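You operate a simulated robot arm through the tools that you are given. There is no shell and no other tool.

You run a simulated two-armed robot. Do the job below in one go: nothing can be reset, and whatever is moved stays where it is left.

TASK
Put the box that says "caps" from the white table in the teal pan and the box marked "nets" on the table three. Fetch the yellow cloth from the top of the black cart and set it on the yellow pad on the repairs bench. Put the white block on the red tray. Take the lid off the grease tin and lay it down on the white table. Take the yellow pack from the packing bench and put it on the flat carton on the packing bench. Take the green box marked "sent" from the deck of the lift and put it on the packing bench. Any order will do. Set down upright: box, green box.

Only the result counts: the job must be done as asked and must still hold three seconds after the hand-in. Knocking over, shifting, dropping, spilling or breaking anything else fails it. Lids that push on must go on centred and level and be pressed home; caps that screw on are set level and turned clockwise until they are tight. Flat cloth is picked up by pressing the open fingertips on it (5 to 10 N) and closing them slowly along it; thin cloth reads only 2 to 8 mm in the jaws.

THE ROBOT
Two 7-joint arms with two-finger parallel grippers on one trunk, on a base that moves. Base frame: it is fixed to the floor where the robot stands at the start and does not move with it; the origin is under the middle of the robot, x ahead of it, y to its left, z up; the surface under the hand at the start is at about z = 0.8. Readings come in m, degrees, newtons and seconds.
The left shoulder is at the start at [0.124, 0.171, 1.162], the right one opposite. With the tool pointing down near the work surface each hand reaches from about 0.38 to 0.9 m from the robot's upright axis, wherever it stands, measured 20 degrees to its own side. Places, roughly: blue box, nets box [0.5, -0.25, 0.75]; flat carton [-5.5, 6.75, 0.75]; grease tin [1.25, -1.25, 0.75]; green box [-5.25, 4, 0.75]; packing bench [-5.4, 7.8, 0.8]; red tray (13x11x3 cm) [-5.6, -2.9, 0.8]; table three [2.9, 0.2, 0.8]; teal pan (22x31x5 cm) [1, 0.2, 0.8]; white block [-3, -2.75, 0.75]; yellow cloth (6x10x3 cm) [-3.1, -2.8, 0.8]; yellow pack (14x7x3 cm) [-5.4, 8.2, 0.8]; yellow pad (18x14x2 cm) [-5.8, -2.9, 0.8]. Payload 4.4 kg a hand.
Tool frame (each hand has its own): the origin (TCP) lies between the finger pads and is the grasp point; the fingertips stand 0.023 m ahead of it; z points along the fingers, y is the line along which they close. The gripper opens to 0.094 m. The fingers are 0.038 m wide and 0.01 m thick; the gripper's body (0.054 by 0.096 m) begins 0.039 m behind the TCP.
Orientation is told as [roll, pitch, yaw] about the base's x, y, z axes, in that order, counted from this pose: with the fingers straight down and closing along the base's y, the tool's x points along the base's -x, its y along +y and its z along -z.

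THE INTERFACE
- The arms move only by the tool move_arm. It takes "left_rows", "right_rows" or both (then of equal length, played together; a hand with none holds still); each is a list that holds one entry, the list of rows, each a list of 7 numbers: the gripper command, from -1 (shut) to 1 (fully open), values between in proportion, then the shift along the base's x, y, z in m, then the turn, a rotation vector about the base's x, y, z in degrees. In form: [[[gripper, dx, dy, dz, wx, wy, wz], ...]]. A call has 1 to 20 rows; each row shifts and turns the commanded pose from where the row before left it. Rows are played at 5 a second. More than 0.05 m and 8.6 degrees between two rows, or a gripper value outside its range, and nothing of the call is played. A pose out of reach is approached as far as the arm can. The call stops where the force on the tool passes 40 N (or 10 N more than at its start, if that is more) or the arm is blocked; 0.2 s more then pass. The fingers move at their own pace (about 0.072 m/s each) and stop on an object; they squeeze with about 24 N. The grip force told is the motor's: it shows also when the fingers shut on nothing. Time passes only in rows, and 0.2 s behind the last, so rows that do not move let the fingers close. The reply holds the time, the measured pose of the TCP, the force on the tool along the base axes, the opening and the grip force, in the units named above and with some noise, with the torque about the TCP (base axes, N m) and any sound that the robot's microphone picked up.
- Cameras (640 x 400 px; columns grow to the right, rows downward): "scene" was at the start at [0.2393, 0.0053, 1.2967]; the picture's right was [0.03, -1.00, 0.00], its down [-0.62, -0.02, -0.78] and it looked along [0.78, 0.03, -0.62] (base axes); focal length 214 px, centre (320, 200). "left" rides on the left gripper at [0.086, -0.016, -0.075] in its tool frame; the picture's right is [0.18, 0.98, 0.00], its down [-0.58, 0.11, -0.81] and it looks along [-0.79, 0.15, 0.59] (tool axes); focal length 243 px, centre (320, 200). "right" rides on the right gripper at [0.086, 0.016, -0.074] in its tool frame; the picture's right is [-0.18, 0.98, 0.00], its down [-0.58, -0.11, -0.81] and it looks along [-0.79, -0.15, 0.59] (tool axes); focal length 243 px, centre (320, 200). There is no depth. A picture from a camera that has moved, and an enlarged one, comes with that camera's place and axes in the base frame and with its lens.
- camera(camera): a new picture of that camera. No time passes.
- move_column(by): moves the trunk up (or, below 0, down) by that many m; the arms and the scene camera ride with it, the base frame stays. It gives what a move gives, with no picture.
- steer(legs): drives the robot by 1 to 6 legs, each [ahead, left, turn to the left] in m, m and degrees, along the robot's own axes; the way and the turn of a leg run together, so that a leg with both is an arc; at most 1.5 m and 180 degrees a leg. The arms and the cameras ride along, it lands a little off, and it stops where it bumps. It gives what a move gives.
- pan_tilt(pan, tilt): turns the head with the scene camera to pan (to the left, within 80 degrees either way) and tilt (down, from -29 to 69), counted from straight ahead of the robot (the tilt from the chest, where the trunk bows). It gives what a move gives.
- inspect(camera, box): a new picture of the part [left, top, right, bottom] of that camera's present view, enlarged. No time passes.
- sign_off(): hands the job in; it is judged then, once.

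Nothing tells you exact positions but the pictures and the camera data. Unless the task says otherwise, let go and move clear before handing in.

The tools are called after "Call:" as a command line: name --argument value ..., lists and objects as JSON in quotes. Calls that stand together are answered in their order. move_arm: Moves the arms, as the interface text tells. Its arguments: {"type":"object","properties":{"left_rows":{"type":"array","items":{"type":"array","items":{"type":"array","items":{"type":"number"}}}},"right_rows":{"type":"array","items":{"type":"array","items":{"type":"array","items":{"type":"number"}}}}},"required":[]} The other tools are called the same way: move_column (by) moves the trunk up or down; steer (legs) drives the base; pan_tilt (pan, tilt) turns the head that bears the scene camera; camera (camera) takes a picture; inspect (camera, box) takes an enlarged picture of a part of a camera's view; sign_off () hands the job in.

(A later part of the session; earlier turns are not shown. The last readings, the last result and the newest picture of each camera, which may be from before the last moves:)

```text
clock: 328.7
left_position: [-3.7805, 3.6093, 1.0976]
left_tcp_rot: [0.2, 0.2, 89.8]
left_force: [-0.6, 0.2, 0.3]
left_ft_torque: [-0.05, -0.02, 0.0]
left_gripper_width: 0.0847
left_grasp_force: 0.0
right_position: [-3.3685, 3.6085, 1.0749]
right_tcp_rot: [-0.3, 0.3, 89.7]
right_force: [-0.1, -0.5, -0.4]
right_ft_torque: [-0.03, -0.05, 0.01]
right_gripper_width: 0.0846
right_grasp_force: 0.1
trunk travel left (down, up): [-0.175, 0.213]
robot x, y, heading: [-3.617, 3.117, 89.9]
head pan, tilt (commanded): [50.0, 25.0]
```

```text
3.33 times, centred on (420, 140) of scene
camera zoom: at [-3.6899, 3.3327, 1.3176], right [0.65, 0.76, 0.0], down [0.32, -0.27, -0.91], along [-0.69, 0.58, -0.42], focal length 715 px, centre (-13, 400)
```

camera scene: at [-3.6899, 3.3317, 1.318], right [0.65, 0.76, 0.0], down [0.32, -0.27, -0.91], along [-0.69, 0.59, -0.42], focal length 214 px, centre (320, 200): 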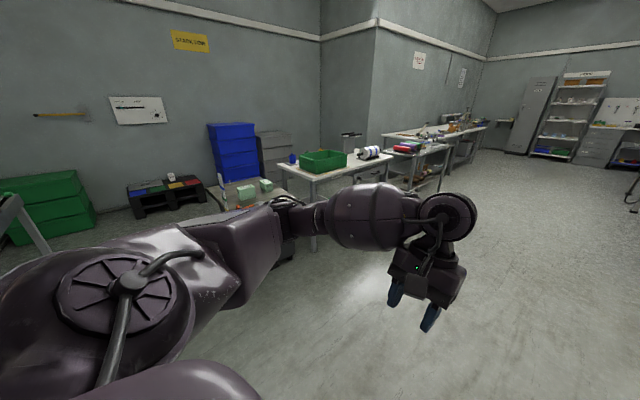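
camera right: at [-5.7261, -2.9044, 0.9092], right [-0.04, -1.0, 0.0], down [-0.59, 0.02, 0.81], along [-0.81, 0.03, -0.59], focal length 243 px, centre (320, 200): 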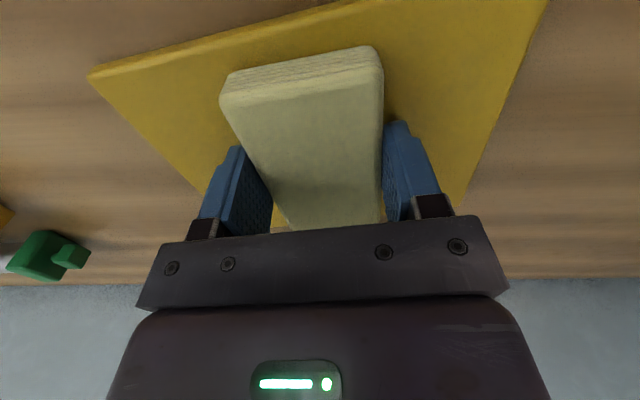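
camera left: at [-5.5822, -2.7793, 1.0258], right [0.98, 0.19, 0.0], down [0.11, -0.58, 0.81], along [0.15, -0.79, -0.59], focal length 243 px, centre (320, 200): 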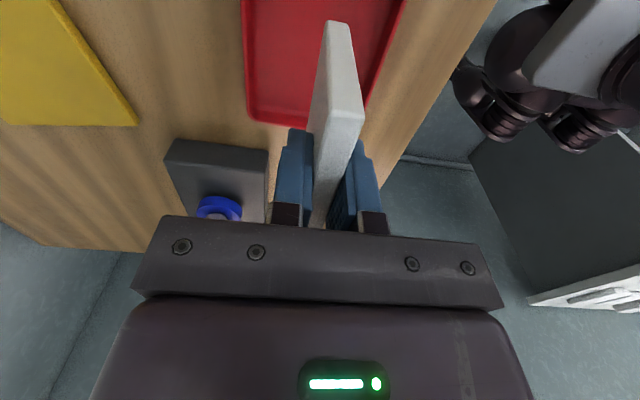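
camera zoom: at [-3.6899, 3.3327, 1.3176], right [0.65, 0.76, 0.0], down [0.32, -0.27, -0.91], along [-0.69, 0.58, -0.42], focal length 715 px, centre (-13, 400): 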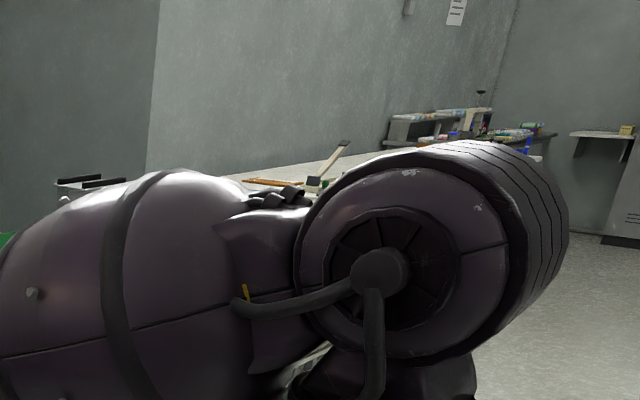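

Call:
steer --legs '[[0.2, 0, 90]]'

Call:
pan_tilt --pan 0 --tilt 25

Call:
camera --camera "scene"

```text
clock: 332.9
left_position: [-4.2338, 3.0694, 1.0987]
left_tcp_rot: [0.2, 0.1, -178.8]
left_force: [0.4, 0.3, 0.1]
left_ft_torque: [0.01, 0.0, -0.03]
left_gripper_width: 0.0847
left_grasp_force: 0.1
right_position: [-4.2447, 3.4828, 1.0763]
right_tcp_rot: [-0.3, 0.2, -178.9]
right_force: [-0.6, 0.2, 0.7]
right_ft_torque: [0.0, -0.03, 0.02]
right_gripper_width: 0.0845
right_grasp_force: 0.1
trunk travel left (down, up): [-0.175, 0.213]
robot x, y, heading: [-3.7468, 3.2415, -178.9]
head pan, tilt (commanded): [50.0, 25.0]
cut short: leg 1
```

```text
clock: 334.1
left_position: [-4.2345, 3.069, 1.0976]
left_tcp_rot: [0.2, 0.1, -178.7]
left_force: [0.3, 0.2, 0.0]
left_ft_torque: [-0.04, 0.0, -0.01]
left_gripper_width: 0.0849
left_grasp_force: 0.0
right_position: [-4.2445, 3.4827, 1.0751]
right_tcp_rot: [-0.2, 0.2, -179.1]
right_force: [-0.4, 0.2, -0.7]
right_ft_torque: [0.01, 0.01, 0.0]
right_gripper_width: 0.0844
right_grasp_force: 0.0
trunk travel left (down, up): [-0.175, 0.213]
robot x, y, heading: [-3.7484, 3.2422, -179.0]
head pan, tilt (commanded): [0.0, 25.0]
```

```text
taken
camera scene: at [-3.9918, 3.2392, 1.318], right [-0.02, 1.0, 0.0], down [0.42, 0.01, -0.91], along [-0.91, -0.02, -0.42], focal length 214 px, centre (320, 200)
```

scene: 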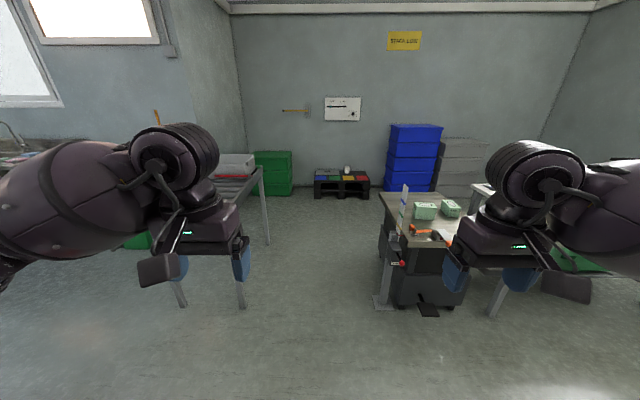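

I can see the lift clearly now, with two light-green boxes on its deck. I'll zoom in to read the labels.

Call:
inspect --camera "scene" --box '[360, 170, 520, 330]'

Call:
inspect --camera "scene" --box '[375, 180, 475, 250]'

```text
2.50 times, centred on (440, 250) of scene
camera zoom: at [-3.9918, 3.2392, 1.318], right [-0.02, 1.0, 0.0], down [0.42, 0.01, -0.91], along [-0.91, -0.02, -0.42], focal length 536 px, centre (20, 75)
```

zoom: 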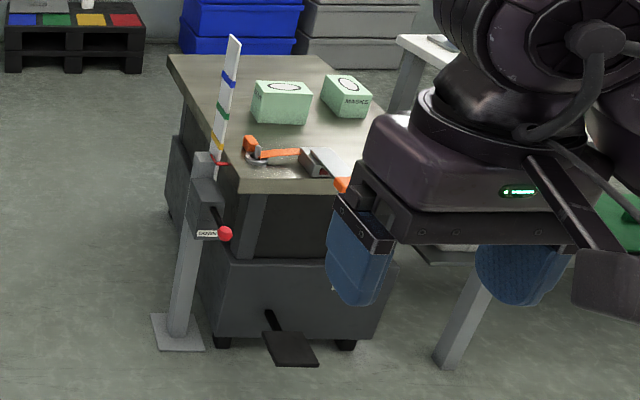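

```text
5.71 times, centred on (425, 215) of scene
camera zoom: at [-3.9918, 3.2392, 1.318], right [-0.02, 1.0, 0.0], down [0.42, 0.01, -0.91], along [-0.91, -0.02, -0.42], focal length 1226 px, centre (-280, 114)
```

zoom: 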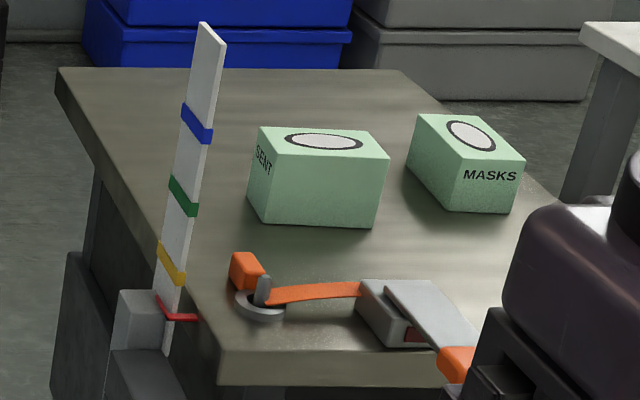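

The left box is the one marked SENT, labelled on its -y end. Its long side runs along y, so the gripper must close along x. I'll drive nearer and take closer views.

Call:
steer --legs '[[0.0, -0.5, -1], [0.75, 0, 0]]'

Call:
pan_tilt --pan 0 --tilt 45

Call:
camera --camera "scene"

```text
clock: 342.7
left_position: [-4.9974, 3.5797, 1.0976]
left_tcp_rot: [0.2, 0.0, 179.6]
left_force: [-0.2, -0.1, 0.4]
left_ft_torque: [0.02, -0.01, 0.0]
left_gripper_width: 0.0846
left_grasp_force: 0.1
right_position: [-4.995, 3.9925, 1.0752]
right_tcp_rot: [-0.3, 0.3, 179.6]
right_force: [-0.1, 0.8, -0.6]
right_ft_torque: [-0.02, -0.01, -0.02]
right_gripper_width: 0.0845
right_grasp_force: 0.1
trunk travel left (down, up): [-0.175, 0.213]
robot x, y, heading: [-4.5042, 3.7421, 180.0]
head pan, tilt (commanded): [0.0, 25.0]
```

```text
clock: 343.5
left_position: [-4.9955, 3.5785, 1.0972]
left_tcp_rot: [0.2, 0.1, 179.6]
left_force: [0.7, 0.0, -0.4]
left_ft_torque: [0.0, 0.01, -0.03]
left_gripper_width: 0.0846
left_grasp_force: 0.0
right_position: [-4.9947, 3.9932, 1.0769]
right_tcp_rot: [-0.2, 0.1, 179.5]
right_force: [-0.6, -0.5, -0.5]
right_ft_torque: [0.03, 0.01, 0.0]
right_gripper_width: 0.0848
right_grasp_force: 0.0
trunk travel left (down, up): [-0.175, 0.213]
robot x, y, heading: [-4.5038, 3.7399, 179.5]
head pan, tilt (commanded): [0.0, 45.0]
```

```text
taken
camera scene: at [-4.7385, 3.7428, 1.2875], right [0.01, 1.0, 0.0], down [0.71, 0.0, -0.71], along [-0.71, 0.0, -0.71], focal length 214 px, centre (320, 200)
```

scene: 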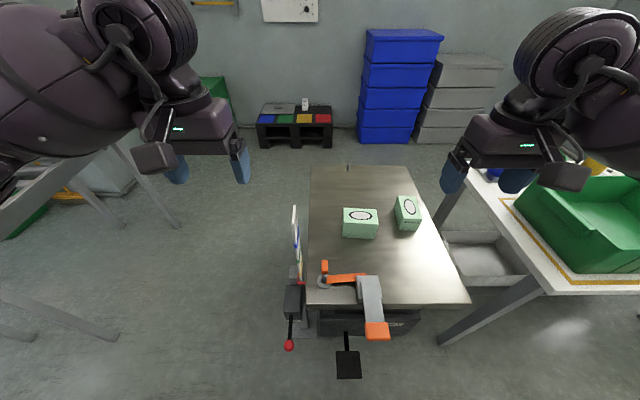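

Call:
inspect --camera "scene" --box '[270, 160, 480, 310]'

Call:
inspect --camera "scene" --box '[320, 180, 440, 260]'

Call:
camera --camera "right"

Call:
camera --camera "left"

```text
2.67 times, centred on (375, 235) of scene
camera zoom: at [-4.7385, 3.7428, 1.2875], right [0.01, 1.0, 0.0], down [0.71, 0.0, -0.71], along [-0.71, 0.0, -0.71], focal length 572 px, centre (173, 107)
```

zoom: 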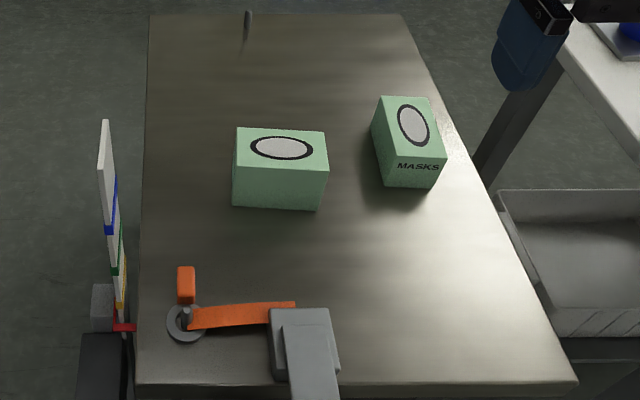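

```text
5.00 times, centred on (380, 220) of scene
camera zoom: at [-4.7385, 3.7428, 1.2875], right [0.01, 1.0, 0.0], down [0.71, 0.0, -0.71], along [-0.71, 0.0, -0.71], focal length 1072 px, centre (20, 100)
```

zoom: 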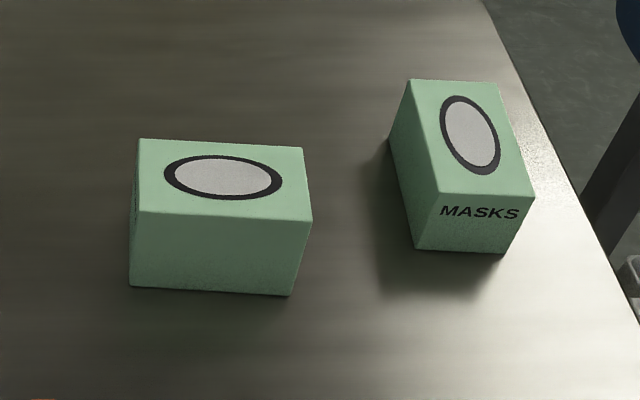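

```text
taken
camera right: at [-4.9084, 3.975, 1.1505], right [-0.19, -0.98, 0.0], down [-0.58, 0.11, 0.81], along [-0.79, 0.16, -0.59], focal length 243 px, centre (320, 200)
```

right: 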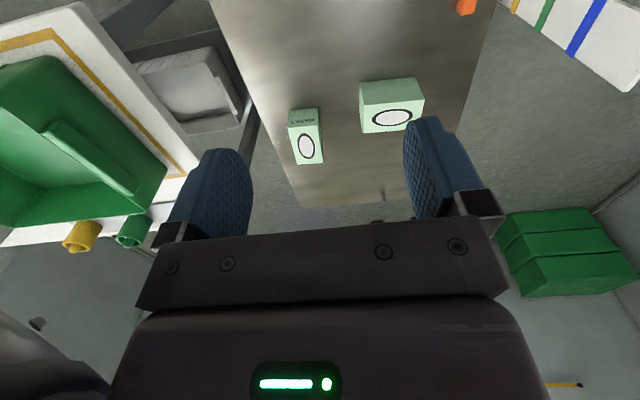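

```text
taken
camera left: at [-4.9105, 3.5952, 1.1719], right [0.18, -0.98, 0.0], down [-0.58, -0.1, 0.81], along [-0.79, -0.15, -0.59], focal length 243 px, centre (320, 200)
```

left: 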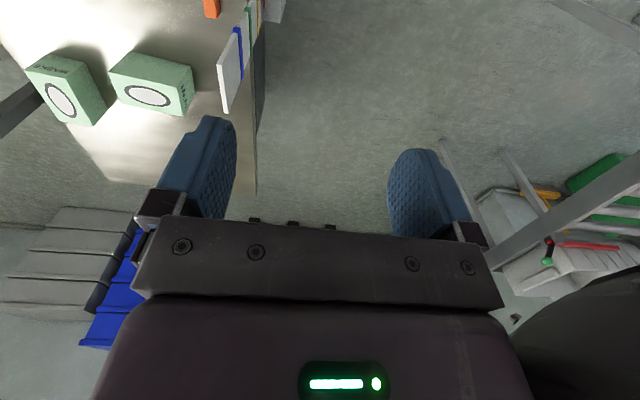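

By combining views, SENT is centred at about (-5.235, 3.886), top at z≈0.7125, deck at z≈0.623, turned about -4.5°. I'll rotate the right gripper so it closes across the 7 cm side.

Call:
move_arm --right_rows '[[[0.9, 0, 0, 0, 0, 0, -8.55], [0.9, 0, 0, 0, 0, 0, -8.55], [0.9, 0, 0, 0, 0, 0, -8.55], [0.9, 0, 0, 0, 0, 0, -8.55], [0.9, 0, 0, 0, 0, 0, -8.55], [0.9, 0, 0, 0, 0, 0, -8.55], [0.9, 0, 0, 0, 0, 0, -8.55], [0.9, 0, 0, 0, 0, 0, -8.55], [0.9, 0, 0, 0, 0, 0, -8.55], [0.9, 0, 0, 0, 0, 0, -8.55], [0.9, 0, 0, 0, 0, 0, -8.55], [0.9, 0, 0, 0, 0, 0, 0]]]'

Call:
camera --camera "scene"

```text
clock: 346.1
left_position: [-4.9971, 3.5792, 1.0963]
left_tcp_rot: [0.2, 0.1, 179.5]
left_force: [-0.5, 0.8, 0.5]
left_ft_torque: [0.01, 0.01, 0.0]
left_gripper_width: 0.0846
left_grasp_force: 0.2
right_position: [-4.994, 3.9922, 1.0758]
right_tcp_rot: [-0.3, 0.2, 85.4]
right_force: [-0.5, 0.7, -0.2]
right_ft_torque: [-0.05, -0.01, 0.02]
right_gripper_width: 0.0894
right_grasp_force: 0.0
trunk travel left (down, up): [-0.175, 0.213]
robot x, y, heading: [-4.507, 3.7377, 179.6]
head pan, tilt (commanded): [0.0, 45.0]
```

```text
taken
camera scene: at [-4.7385, 3.7428, 1.2874], right [0.01, 1.0, 0.0], down [0.71, 0.0, -0.71], along [-0.71, 0.0, -0.71], focal length 214 px, centre (320, 200)
```

scene: 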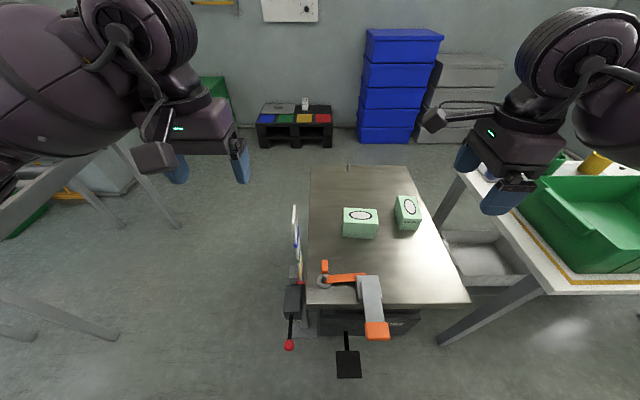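

Call:
move_arm --right_rows '[[[0.9, -0.0344, -0.0151, -0.02, 0, 0, 0], [0.9, -0.0344, -0.0151, -0.02, 0, 0, 0], [0.9, -0.0344, -0.0151, -0.02, 0, 0, 0], [0.9, -0.0344, -0.0151, -0.02, 0, 0, 0], [0.9, -0.0344, -0.0151, -0.02, 0, 0, 0], [0.9, -0.0344, -0.0151, -0.025, 0, 0, 0], [0.9, -0.0346, -0.0154, -0.025, 0, 0, 0], [0.9, 0, 0, -0.04, 0, 0, 0], [0.9, 0, 0, 0, 0, 0, 0]]]'

Call:
camera --camera "right"

Call:
inspect --camera "scene" --box '[280, 130, 480, 280]'

```text
clock: 348.1
left_position: [-4.9959, 3.5791, 1.0979]
left_tcp_rot: [0.2, 0.1, 179.6]
left_force: [-0.4, 0.9, 0.4]
left_ft_torque: [0.01, 0.02, 0.01]
left_gripper_width: 0.0847
left_grasp_force: 0.0
right_position: [-5.2368, 3.8858, 0.8843]
right_tcp_rot: [-0.1, 0.2, 85.5]
right_force: [-0.1, 0.8, -0.1]
right_ft_torque: [-0.01, 0.02, -0.02]
right_gripper_width: 0.0893
right_grasp_force: 0.1
trunk travel left (down, up): [-0.175, 0.213]
robot x, y, heading: [-4.5026, 3.7377, 179.7]
head pan, tilt (commanded): [0.0, 45.0]
```

```text
taken
camera right: at [-5.2591, 3.8007, 0.959], right [-0.97, 0.26, 0.0], down [0.15, 0.57, 0.8], along [0.21, 0.78, -0.59], focal length 243 px, centre (320, 200)
```

right: 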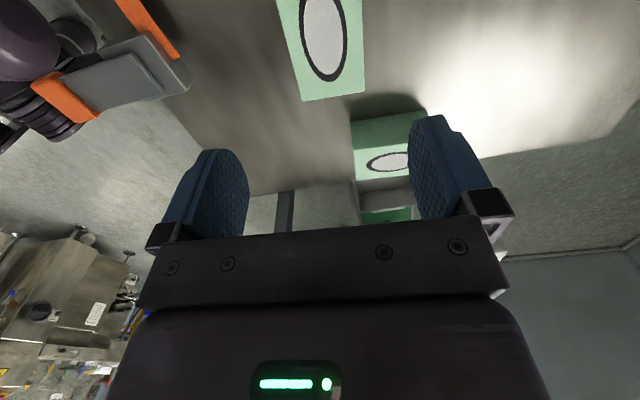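

```text
2.67 times, centred on (380, 205) of scene
camera zoom: at [-4.738, 3.7426, 1.2876], right [0.01, 1.0, 0.0], down [0.71, 0.0, -0.71], along [-0.71, 0.0, -0.71], focal length 572 px, centre (160, 187)
```

zoom: 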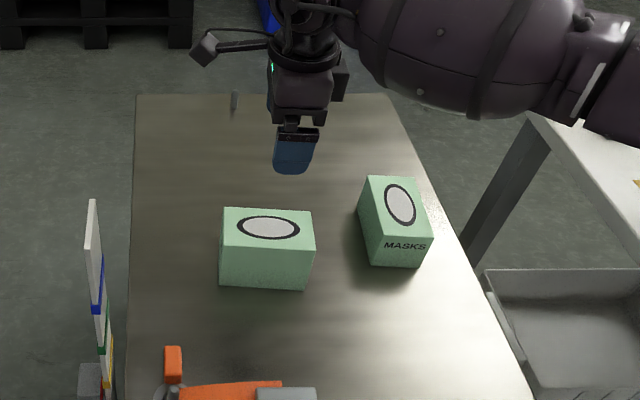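

The gripper is well aligned over SENT. I'll descend in two stages.

Call:
move_arm --right_rows '[[[0.9, -0.002, 0.001, -0.04, 0, 0, 0], [0.9, 0, 0, -0.04, 0, 0, 0], [0.9, 0, 0, -0.04, 0, 0, 0], [0.9, 0, 0, -0.025, 0, 0, 0], [0.9, 0, 0, 0, 0, 0, 0]]]'

Call:
camera --camera "right"

Call:
inspect --camera "scene" --box '[280, 130, 480, 280]'

```text
clock: 349.3
left_position: [-4.9961, 3.5796, 1.0976]
left_tcp_rot: [0.2, 0.2, 179.6]
left_force: [0.1, 0.3, -0.1]
left_ft_torque: [0.04, 0.0, -0.02]
left_gripper_width: 0.0846
left_grasp_force: 0.0
right_position: [-5.2392, 3.8854, 0.7391]
right_tcp_rot: [-0.1, 0.2, 85.4]
right_force: [-0.1, -0.4, 0.2]
right_ft_torque: [0.01, -0.01, -0.02]
right_gripper_width: 0.0893
right_grasp_force: 0.1
trunk travel left (down, up): [-0.175, 0.213]
robot x, y, heading: [-4.5079, 3.7403, 179.7]
head pan, tilt (commanded): [0.0, 45.0]
```

```text
taken
camera right: at [-5.2622, 3.8015, 0.8142], right [-0.97, 0.26, 0.0], down [0.15, 0.57, 0.8], along [0.21, 0.78, -0.59], focal length 243 px, centre (320, 200)
```

right: 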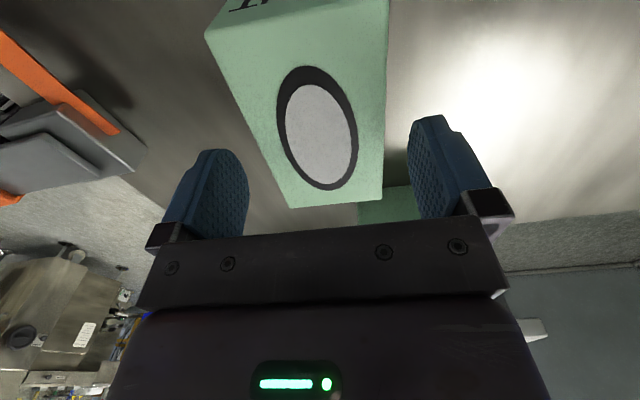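

```text
2.67 times, centred on (380, 205) of scene
camera zoom: at [-4.7382, 3.7428, 1.2876], right [0.01, 1.0, 0.0], down [0.71, 0.0, -0.71], along [-0.71, 0.0, -0.71], focal length 572 px, centre (160, 187)
```

zoom: 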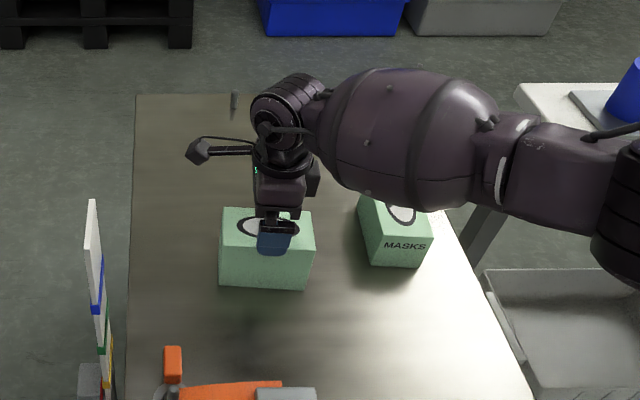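

Call:
pan_tilt --pan -45 --tilt 40

Call:
camera --camera "scene"

```text
clock: 350.4
left_position: [-4.9969, 3.5785, 1.0973]
left_tcp_rot: [0.2, 0.1, 179.5]
left_force: [-0.5, 0.6, -0.6]
left_ft_torque: [0.02, 0.03, -0.02]
left_gripper_width: 0.0846
left_grasp_force: 0.1
right_position: [-5.2394, 3.8865, 0.7391]
right_tcp_rot: [-0.3, 0.2, 85.3]
right_force: [-0.2, -0.9, 0.2]
right_ft_torque: [-0.01, -0.02, -0.04]
right_gripper_width: 0.0893
right_grasp_force: 0.2
trunk travel left (down, up): [-0.175, 0.213]
robot x, y, heading: [-4.5024, 3.7376, 179.3]
head pan, tilt (commanded): [-45.0, 40.0]
```

```text
taken
camera scene: at [-4.7169, 3.8027, 1.2947], right [0.71, 0.7, 0.0], down [0.45, -0.46, -0.77], along [-0.54, 0.54, -0.64], focal length 214 px, centre (320, 200)
```

scene: 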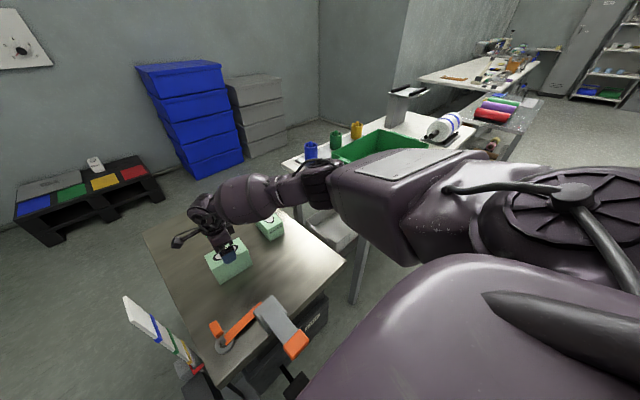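

The right elbow is clear of the neighbouring table. I'll descend the remaining 5 cm and grip.

Call:
move_arm --right_rows '[[[0.9, 0, 0.001, -0.02, 0, 0, 0], [0.9, 0, 0, -0.018, 0, 0, 0], [0.9, 0, 0, -0.015, 0, 0, 0], [0.9, 0, 0, 0, 0, 0, 0]]]'

Call:
camera --camera "right"

Call:
camera --camera "scene"

```text
clock: 351.4
left_position: [-4.9972, 3.5791, 1.0978]
left_tcp_rot: [0.2, 0.1, 179.5]
left_force: [-0.1, 0.1, -0.4]
left_ft_torque: [0.01, -0.02, 0.02]
left_gripper_width: 0.0843
left_grasp_force: 0.2
right_position: [-5.2372, 3.888, 0.6882]
right_tcp_rot: [-0.1, 0.3, 85.4]
right_force: [-0.2, -0.1, 0.2]
right_ft_torque: [0.01, 0.01, 0.02]
right_gripper_width: 0.0895
right_grasp_force: 0.1
trunk travel left (down, up): [-0.175, 0.213]
robot x, y, heading: [-4.5045, 3.7393, 179.7]
head pan, tilt (commanded): [-45.0, 40.0]
```

```text
taken
camera right: at [-5.26, 3.8029, 0.762], right [-0.97, 0.26, 0.0], down [0.15, 0.57, 0.8], along [0.21, 0.78, -0.59], focal length 243 px, centre (320, 200)
```

right: 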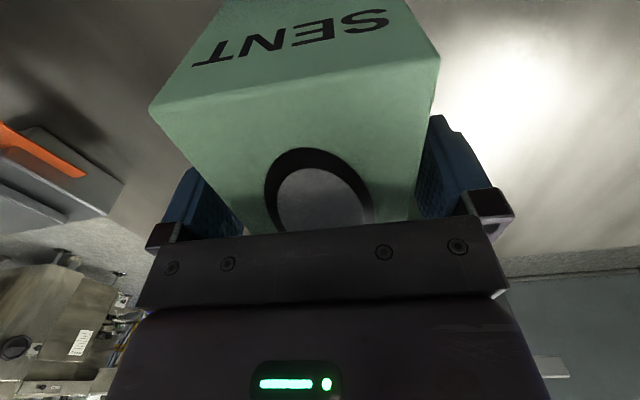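

```text
taken
camera scene: at [-4.7166, 3.8028, 1.2948], right [0.71, 0.7, 0.0], down [0.45, -0.46, -0.77], along [-0.54, 0.55, -0.64], focal length 214 px, centre (320, 200)
```

scene: 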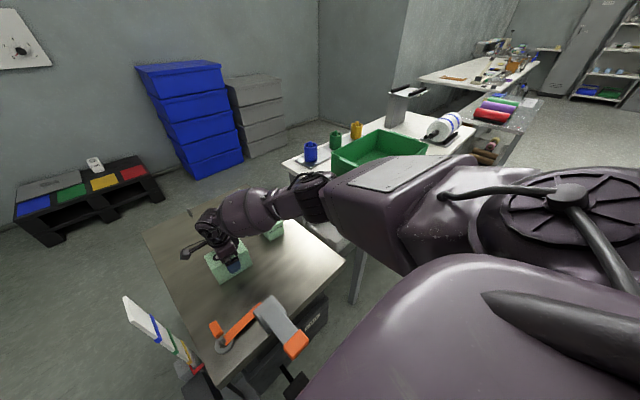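

The SENT box is between the fingers, with its label confirmed in the view. I'll close and lift straight up.

Call:
move_arm --right_rows '[[[-1, 0, 0, 0, 0, 0, 0], [-1, 0, 0, 0, 0, 0, 0], [-1, 0, 0, 0, 0, 0, 0], [-1, 0, 0, 0, 0, 0, 0]]]'

Call:
move_arm --right_rows '[[[-1, 0, 0, 0.01, 0, 0, 0], [-1, 0, 0, 0.02, 0, 0, 0], [-1, 0, 0, 0.04, 0, 0, 0], [-1, 0, 0, 0.045, 0, 0, 0], [-1, 0, 0, 0.045, 0, 0, 0], [-1, 0, 0, 0.045, 0, 0, 0], [-1, 0, 0, 0.045, 0, 0, 0], [-1, 0, 0, 0.045, 0, 0, 0], [-1, 0.02, 0, 0.04, 0, 0, 0], [-1, 0.04, 0, 0.02, 0, 0, 0], [-1, 0.045, 0, 0, 0, 0, 0], [-1, 0.045, 0, 0, 0, 0, 0], [-1, 0.045, 0, 0, 0, 0, 0], [-1, 0.04, 0, 0, 0, 0, 0]]]'

Call:
camera --camera "scene"

Call:
camera --camera "right"

```text
clock: 352.4
left_position: [-4.997, 3.5787, 1.0981]
left_tcp_rot: [0.1, 0.1, 179.6]
left_force: [-0.5, -0.8, 0.1]
left_ft_torque: [0.01, 0.0, 0.0]
left_gripper_width: 0.0844
left_grasp_force: 0.1
right_position: [-5.2379, 3.8873, 0.6882]
right_tcp_rot: [-0.1, 0.1, 85.5]
right_force: [-0.2, 0.2, 0.4]
right_ft_torque: [-0.04, 0.12, -0.01]
right_gripper_width: 0.0702
right_grasp_force: 24.0
trunk travel left (down, up): [-0.175, 0.213]
robot x, y, heading: [-4.5024, 3.7448, 179.6]
head pan, tilt (commanded): [-45.0, 40.0]
```

```text
clock: 355.4
left_position: [-4.996, 3.5792, 1.0985]
left_tcp_rot: [0.2, 0.0, 179.6]
left_force: [0.1, 0.6, 0.2]
left_ft_torque: [0.04, 0.0, -0.04]
left_gripper_width: 0.0849
left_grasp_force: 0.2
right_position: [-5.0036, 3.8863, 1.0452]
right_tcp_rot: [-0.2, 0.2, 85.4]
right_force: [0.0, -0.4, -0.9]
right_ft_torque: [-0.01, -0.02, 0.01]
right_gripper_width: 0.0697
right_grasp_force: 23.9
trunk travel left (down, up): [-0.175, 0.213]
robot x, y, heading: [-4.503, 3.7403, 179.6]
head pan, tilt (commanded): [-45.0, 40.0]
```

```text
taken
camera scene: at [-4.7165, 3.8028, 1.2948], right [0.71, 0.7, 0.0], down [0.45, -0.46, -0.77], along [-0.54, 0.55, -0.64], focal length 214 px, centre (320, 200)
```

scene: 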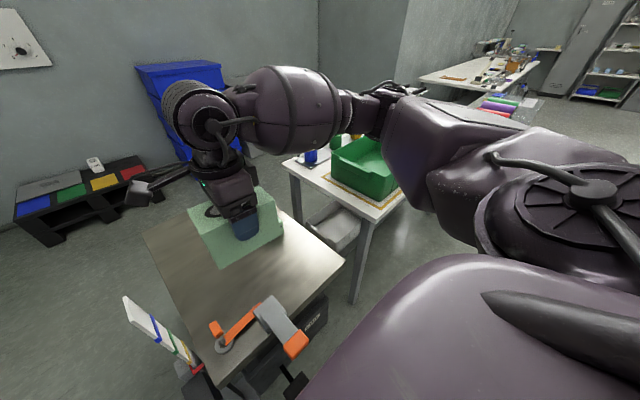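

```text
taken
camera right: at [-5.0262, 3.8014, 1.1187], right [-0.96, 0.26, 0.0], down [0.15, 0.57, 0.81], along [0.21, 0.78, -0.59], focal length 243 px, centre (320, 200)
```

right: 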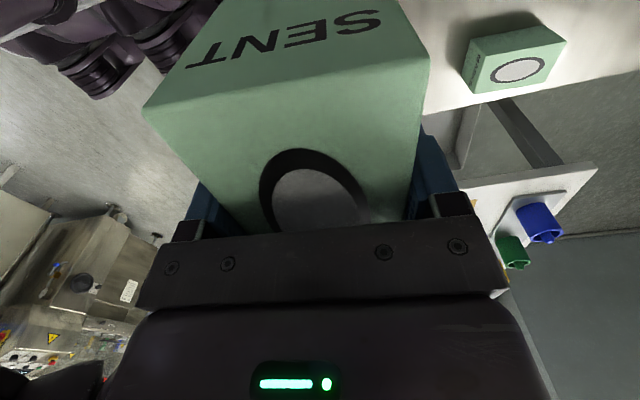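

SENT is securely held. The packing bench lies further north, so I'll back off and look that way.

Call:
steer --legs '[[-0.6, 0, 0]]'

Call:
pan_tilt --pan -75 --tilt 20

Call:
camera --camera "scene"

Call:
pan_tilt --pan -35 --tilt 20

Call:
camera --camera "scene"

```text
clock: 358.8
left_position: [-4.3997, 3.5763, 1.0983]
left_tcp_rot: [0.1, 0.1, 179.3]
left_force: [-0.4, 0.0, -0.3]
left_ft_torque: [0.02, 0.0, 0.0]
left_gripper_width: 0.0847
left_grasp_force: 0.1
right_position: [-4.4049, 3.8838, 1.0448]
right_tcp_rot: [-0.1, 0.2, 85.1]
right_force: [0.7, 0.0, -1.6]
right_ft_torque: [0.0, 0.03, 0.04]
right_gripper_width: 0.0699
right_grasp_force: 24.1
trunk travel left (down, up): [-0.175, 0.213]
robot x, y, heading: [-3.9072, 3.7322, 179.4]
head pan, tilt (commanded): [-45.0, 40.0]
```

```text
clock: 359.8
left_position: [-4.3997, 3.5761, 1.0985]
left_tcp_rot: [0.2, 0.0, 179.4]
left_force: [0.0, 0.0, 0.9]
left_ft_torque: [0.01, 0.02, 0.03]
left_gripper_width: 0.0846
left_grasp_force: 0.0
right_position: [-4.4067, 3.8839, 1.0442]
right_tcp_rot: [-0.2, 0.2, 85.2]
right_force: [1.2, 0.0, -1.5]
right_ft_torque: [0.01, -0.02, 0.0]
right_gripper_width: 0.0699
right_grasp_force: 24.1
trunk travel left (down, up): [-0.175, 0.213]
robot x, y, heading: [-3.9077, 3.7312, 179.3]
head pan, tilt (commanded): [-75.0, 20.0]
```

```text
taken
camera scene: at [-4.0827, 3.8277, 1.326], right [0.97, 0.25, 0.0], down [0.08, -0.33, -0.94], along [-0.23, 0.91, -0.34], focal length 214 px, centre (320, 200)
```

scene: 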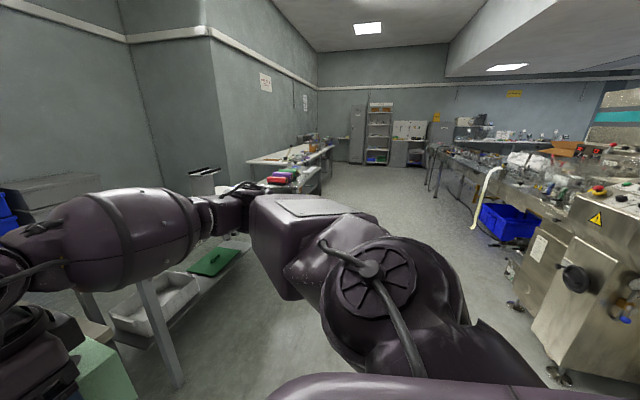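

```text
clock: 360.8
left_position: [-4.4008, 3.5765, 1.0987]
left_tcp_rot: [0.2, 0.1, 179.3]
left_force: [0.6, -0.7, -0.7]
left_ft_torque: [-0.02, 0.04, 0.01]
left_gripper_width: 0.0844
left_grasp_force: 0.0
right_position: [-4.4052, 3.8836, 1.0441]
right_tcp_rot: [-0.2, 0.3, 85.1]
right_force: [0.1, -1.1, -0.1]
right_ft_torque: [-0.02, 0.0, -0.03]
right_gripper_width: 0.0697
right_grasp_force: 23.8
trunk travel left (down, up): [-0.175, 0.213]
robot x, y, heading: [-3.9085, 3.7332, 179.1]
head pan, tilt (commanded): [-35.0, 20.0]
```

```text
taken
camera scene: at [-4.1352, 3.7919, 1.3261], right [0.58, 0.81, 0.0], down [0.28, -0.2, -0.94], along [-0.76, 0.55, -0.34], focal length 214 px, centre (320, 200)
```

scene: 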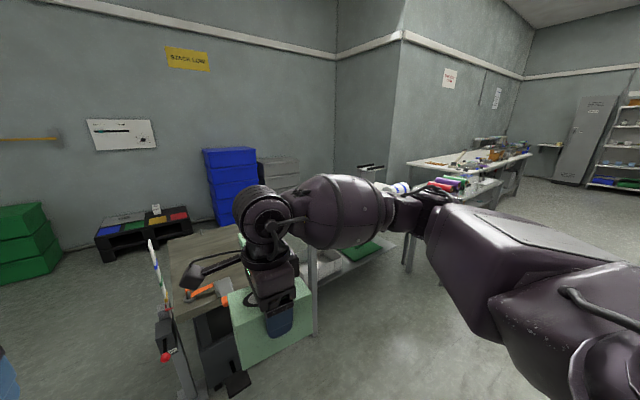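

The corridor is clear, with tables on the left at x<-4.9 and machines on the right at x>-2.9. I'll strafe north facing the tables.

Call:
steer --legs '[[0, -1.3, 0.8], [0, -1.3, 0]]'

Call:
pan_tilt --pan -25 --tilt 30

Call:
camera --camera "scene"

```text
clock: 383.8
left_position: [-4.4069, 6.1855, 1.0975]
left_tcp_rot: [0.2, 0.1, -179.7]
left_force: [0.7, 0.1, 0.7]
left_ft_torque: [0.0, 0.0, -0.02]
left_gripper_width: 0.0848
left_grasp_force: 0.1
right_position: [-4.4194, 6.4916, 1.0448]
right_tcp_rot: [-0.2, 0.2, 86.1]
right_force: [0.6, -0.1, -2.0]
right_ft_torque: [-0.01, -0.02, 0.0]
right_gripper_width: 0.0699
right_grasp_force: 24.1
trunk travel left (down, up): [-0.175, 0.213]
robot x, y, heading: [-3.9158, 6.3507, -179.8]
head pan, tilt (commanded): [-35.0, 20.0]
```

```text
clock: 384.5
left_position: [-4.4089, 6.1857, 1.0979]
left_tcp_rot: [0.2, 0.2, -179.8]
left_force: [0.0, 0.6, -0.9]
left_ft_torque: [0.0, -0.03, 0.01]
left_gripper_width: 0.0849
left_grasp_force: 0.0
right_position: [-4.419, 6.4915, 1.0439]
right_tcp_rot: [-0.2, 0.2, 86.1]
right_force: [-0.6, 0.4, -1.2]
right_ft_torque: [-0.01, 0.0, -0.03]
right_gripper_width: 0.0698
right_grasp_force: 23.8
trunk travel left (down, up): [-0.175, 0.213]
robot x, y, heading: [-3.9131, 6.3494, -179.6]
head pan, tilt (commanded): [-25.0, 30.0]
```

```text
taken
camera scene: at [-4.1522, 6.3903, 1.3101], right [0.42, 0.91, 0.0], down [0.45, -0.21, -0.87], along [-0.79, 0.36, -0.5], focal length 214 px, centre (320, 200)
```

scene: 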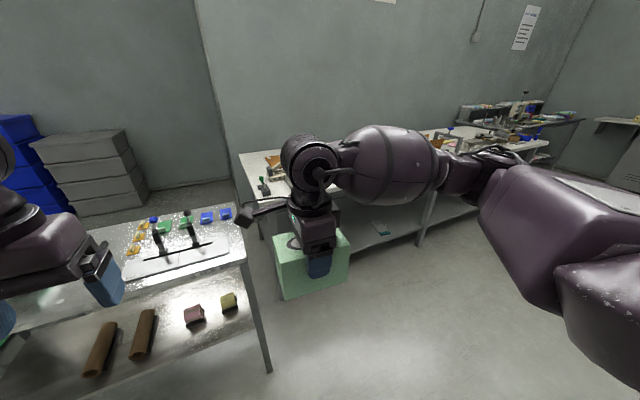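

Call:
steer --legs '[[0, -1.0, -0.3]]'

Call:
pan_tilt --pan 0 --tilt 30

Call:
camera --camera "scene"

```text
clock: 393.6
left_position: [-4.4082, 7.1963, 1.0968]
left_tcp_rot: [0.1, 0.1, 179.4]
left_force: [0.1, -0.4, -0.7]
left_ft_torque: [-0.03, 0.03, 0.03]
left_gripper_width: 0.0845
left_grasp_force: 0.1
right_position: [-4.4145, 7.504, 1.044]
right_tcp_rot: [-0.3, 0.2, 85.2]
right_force: [0.9, 0.3, -1.3]
right_ft_torque: [-0.01, 0.02, 0.0]
right_gripper_width: 0.0697
right_grasp_force: 24.4
trunk travel left (down, up): [-0.175, 0.213]
robot x, y, heading: [-3.9149, 7.3562, 179.5]
head pan, tilt (commanded): [-25.0, 30.0]
```

```text
clock: 394.5
left_position: [-4.4075, 7.196, 1.0979]
left_tcp_rot: [0.1, 0.2, 179.4]
left_force: [0.3, -0.3, -0.1]
left_ft_torque: [-0.01, 0.0, -0.01]
left_gripper_width: 0.0846
left_grasp_force: 0.0
right_position: [-4.4129, 7.5033, 1.0436]
right_tcp_rot: [-0.2, 0.2, 85.1]
right_force: [0.2, -0.7, -1.9]
right_ft_torque: [0.0, 0.0, 0.02]
right_gripper_width: 0.0699
right_grasp_force: 24.1
trunk travel left (down, up): [-0.175, 0.213]
robot x, y, heading: [-3.9143, 7.3549, 179.2]
head pan, tilt (commanded): [0.0, 30.0]
```

```text
taken
camera scene: at [-4.1574, 7.3591, 1.31], right [0.01, 1.0, 0.0], down [0.5, -0.01, -0.87], along [-0.87, 0.01, -0.5], focal length 214 px, centre (320, 200)
```

scene: 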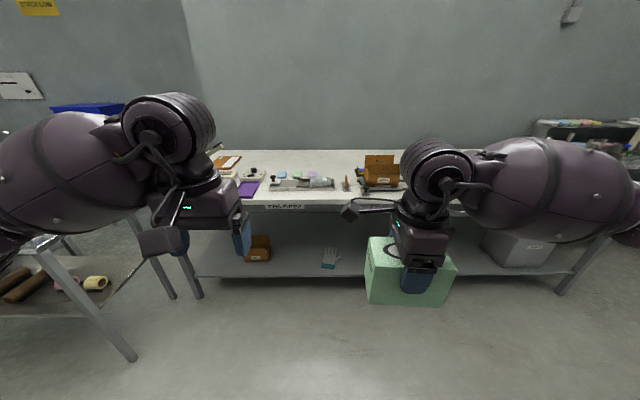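

Call:
inspect --camera "scene" --box '[200, 140, 420, 220]'

Call:
inspect --camera "scene" --box '[420, 100, 640, 260]'

```text
2.91 times, centred on (310, 180) of scene
camera zoom: at [-4.1574, 7.3591, 1.31], right [0.01, 1.0, 0.0], down [0.5, -0.01, -0.87], along [-0.87, 0.01, -0.5], focal length 624 px, centre (349, 258)
```

zoom: 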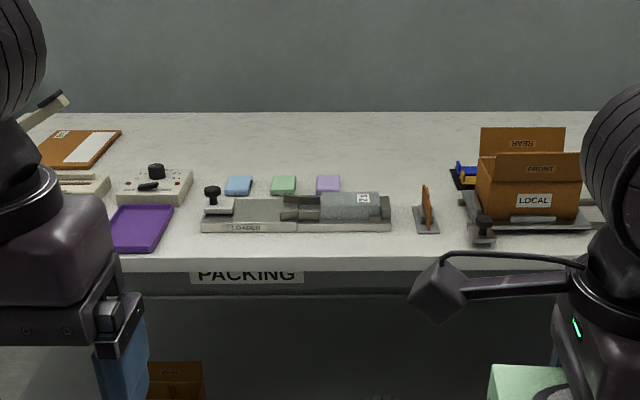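

```text
2.50 times, centred on (530, 180) of scene
camera zoom: at [-4.1574, 7.3591, 1.31], right [0.01, 1.0, 0.0], down [0.5, -0.01, -0.87], along [-0.87, 0.01, -0.5], focal length 536 px, centre (-205, 250)
```

zoom: 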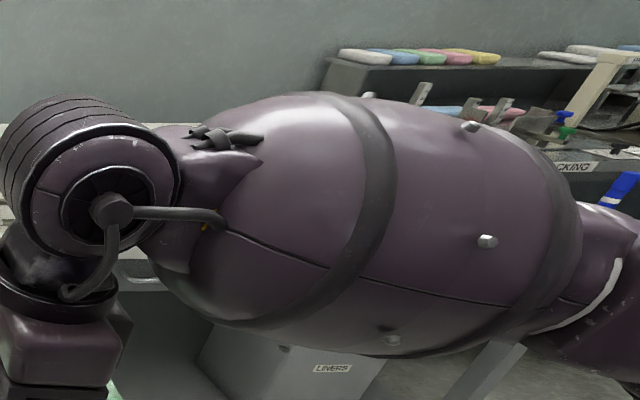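

The bench label reads PACKING, and the flat carton is at about (-5.53, 6.76). The right part is hidden by my arm, so I'll strafe a bit further to see the yellow pack and free space.

Call:
steer --legs '[[0, -0.75, 0.7]]'

Call:
camera --camera "scene"

Call:
inspect --camera "scene" --box '[200, 140, 420, 240]'

```text
clock: 401.5
left_position: [-4.4049, 7.9295, 1.0975]
left_tcp_rot: [0.2, 0.3, -178.7]
left_force: [-0.6, 0.3, -0.1]
left_ft_torque: [0.0, 0.0, -0.01]
left_gripper_width: 0.0845
left_grasp_force: 0.0
right_position: [-4.4208, 8.2361, 1.0437]
right_tcp_rot: [-0.2, 0.2, 86.9]
right_force: [-0.6, 0.0, -1.3]
right_ft_torque: [-0.01, 0.02, 0.01]
right_gripper_width: 0.0698
right_grasp_force: 24.1
trunk travel left (down, up): [-0.175, 0.213]
robot x, y, heading: [-3.9216, 8.1032, -178.8]
head pan, tilt (commanded): [0.0, 30.0]
```

```text
taken
camera scene: at [-4.1608, 8.0998, 1.31], right [-0.02, 1.0, 0.0], down [0.5, 0.01, -0.87], along [-0.87, -0.02, -0.5], focal length 214 px, centre (320, 200)
```

scene: 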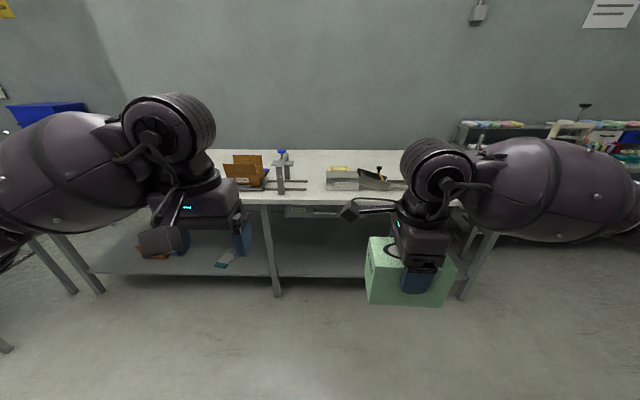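

```text
2.91 times, centred on (310, 190) of scene
camera zoom: at [-4.1608, 8.0998, 1.31], right [-0.02, 1.0, 0.0], down [0.5, 0.01, -0.87], along [-0.87, -0.02, -0.5], focal length 624 px, centre (349, 229)
```

zoom: 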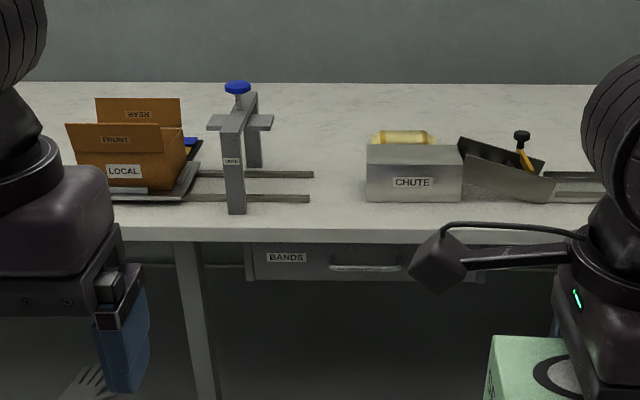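

The yellow pack appears to be in an open metal chute near (-5.4, 8.2). I'll move closer and raise the trunk for an overhead look.

Call:
steer --legs '[[0.45, 0, -1]]'

Call:
move_column --by 0.2

Call:
pan_tilt --pan 0 --tilt 45

Call:
camera --camera "scene"

```text
clock: 404.2
left_position: [-4.8548, 7.9369, 1.0982]
left_tcp_rot: [0.2, 0.2, 179.8]
left_force: [0.5, 0.8, -0.3]
left_ft_torque: [0.01, -0.03, 0.0]
left_gripper_width: 0.0847
left_grasp_force: 0.1
right_position: [-4.8631, 8.2453, 1.0446]
right_tcp_rot: [-0.2, 0.2, 85.6]
right_force: [0.2, -0.3, -1.8]
right_ft_torque: [-0.04, -0.04, 0.02]
right_gripper_width: 0.0698
right_grasp_force: 24.2
trunk travel left (down, up): [-0.175, 0.213]
robot x, y, heading: [-4.3631, 8.0996, 179.8]
head pan, tilt (commanded): [0.0, 30.0]
```

```text
clock: 406.4
left_position: [-4.8536, 7.9377, 1.2981]
left_tcp_rot: [0.1, 0.2, 179.8]
left_force: [-0.1, 0.0, -0.4]
left_ft_torque: [0.01, -0.03, 0.02]
left_gripper_width: 0.0847
left_grasp_force: 0.1
right_position: [-4.8619, 8.245, 1.2439]
right_tcp_rot: [-0.2, 0.2, 85.6]
right_force: [-0.9, -0.9, -1.1]
right_ft_torque: [0.0, 0.01, 0.02]
right_gripper_width: 0.0699
right_grasp_force: 23.9
trunk travel left (down, up): [-0.375, 0.013]
robot x, y, heading: [-4.3665, 8.093, 180.0]
head pan, tilt (commanded): [0.0, 30.0]
```

```text
clock: 407.1
left_position: [-4.8537, 7.9378, 1.298]
left_tcp_rot: [0.3, 0.0, 179.8]
left_force: [-0.7, 0.3, -0.1]
left_ft_torque: [0.0, 0.02, 0.01]
left_gripper_width: 0.0844
left_grasp_force: 0.1
right_position: [-4.8625, 8.2451, 1.2428]
right_tcp_rot: [-0.2, 0.1, 85.6]
right_force: [0.2, -1.3, -0.1]
right_ft_torque: [0.03, -0.01, -0.02]
right_gripper_width: 0.0698
right_grasp_force: 23.7
trunk travel left (down, up): [-0.375, 0.013]
robot x, y, heading: [-4.3664, 8.097, 179.5]
head pan, tilt (commanded): [0.0, 45.0]
```

```text
taken
camera scene: at [-4.5006, 8.1016, 1.4978], right [0.0, 1.0, 0.0], down [0.71, 0.0, -0.71], along [-0.71, 0.0, -0.71], focal length 214 px, centre (320, 200)
```

scene: 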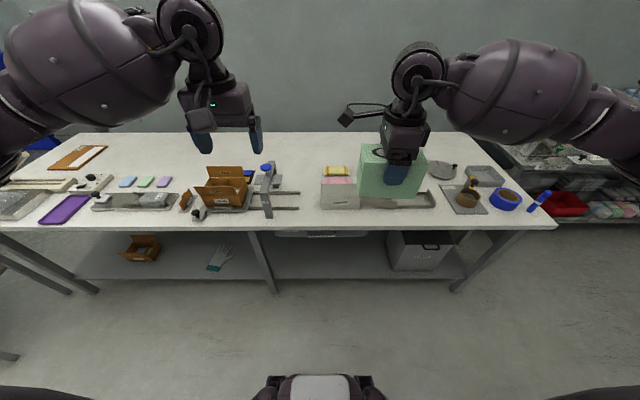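

Call:
inspect --camera "scene" --box '[240, 140, 440, 240]'

Call:
inspect --camera "scene" --box '[0, 130, 260, 250]'

Call:
inspect --camera "scene" --box '[400, 140, 600, 240]'

Call:
camera --camera "left"

```text
3.20 times, centred on (340, 190) of scene
camera zoom: at [-4.5006, 8.1016, 1.4978], right [0.0, 1.0, 0.0], down [0.71, 0.0, -0.71], along [-0.71, 0.0, -0.71], focal length 686 px, centre (256, 232)
```

zoom: 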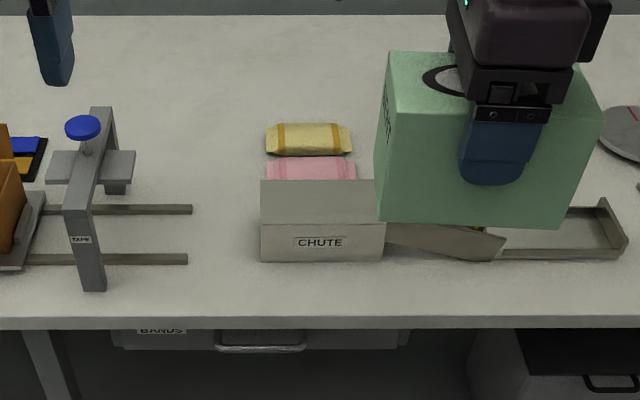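

```text
2.46 times, centred on (130, 190) of scene
camera zoom: at [-4.5006, 8.1016, 1.4978], right [0.0, 1.0, 0.0], down [0.71, 0.0, -0.71], along [-0.71, 0.0, -0.71], focal length 528 px, centre (788, 225)
```

zoom: 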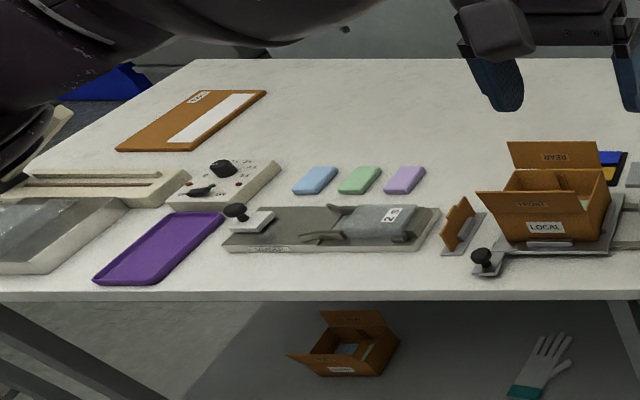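

```text
3.20 times, centred on (500, 190) of scene
camera zoom: at [-4.5006, 8.1016, 1.4978], right [0.0, 1.0, 0.0], down [0.71, 0.0, -0.71], along [-0.71, 0.0, -0.71], focal length 686 px, centre (-256, 232)
```

zoom: 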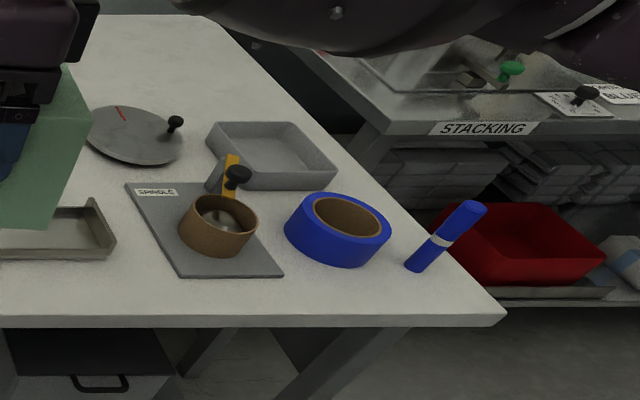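

```text
taken
camera left: at [-4.7683, 7.9539, 1.3719], right [0.18, -0.98, 0.0], down [-0.58, -0.1, 0.81], along [-0.79, -0.15, -0.59], focal length 243 px, centre (320, 200)
```

left: 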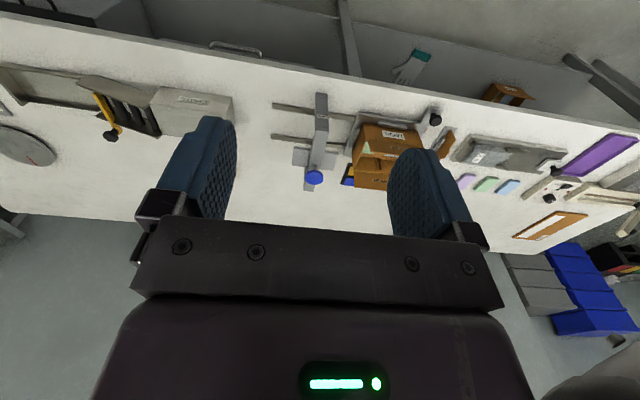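

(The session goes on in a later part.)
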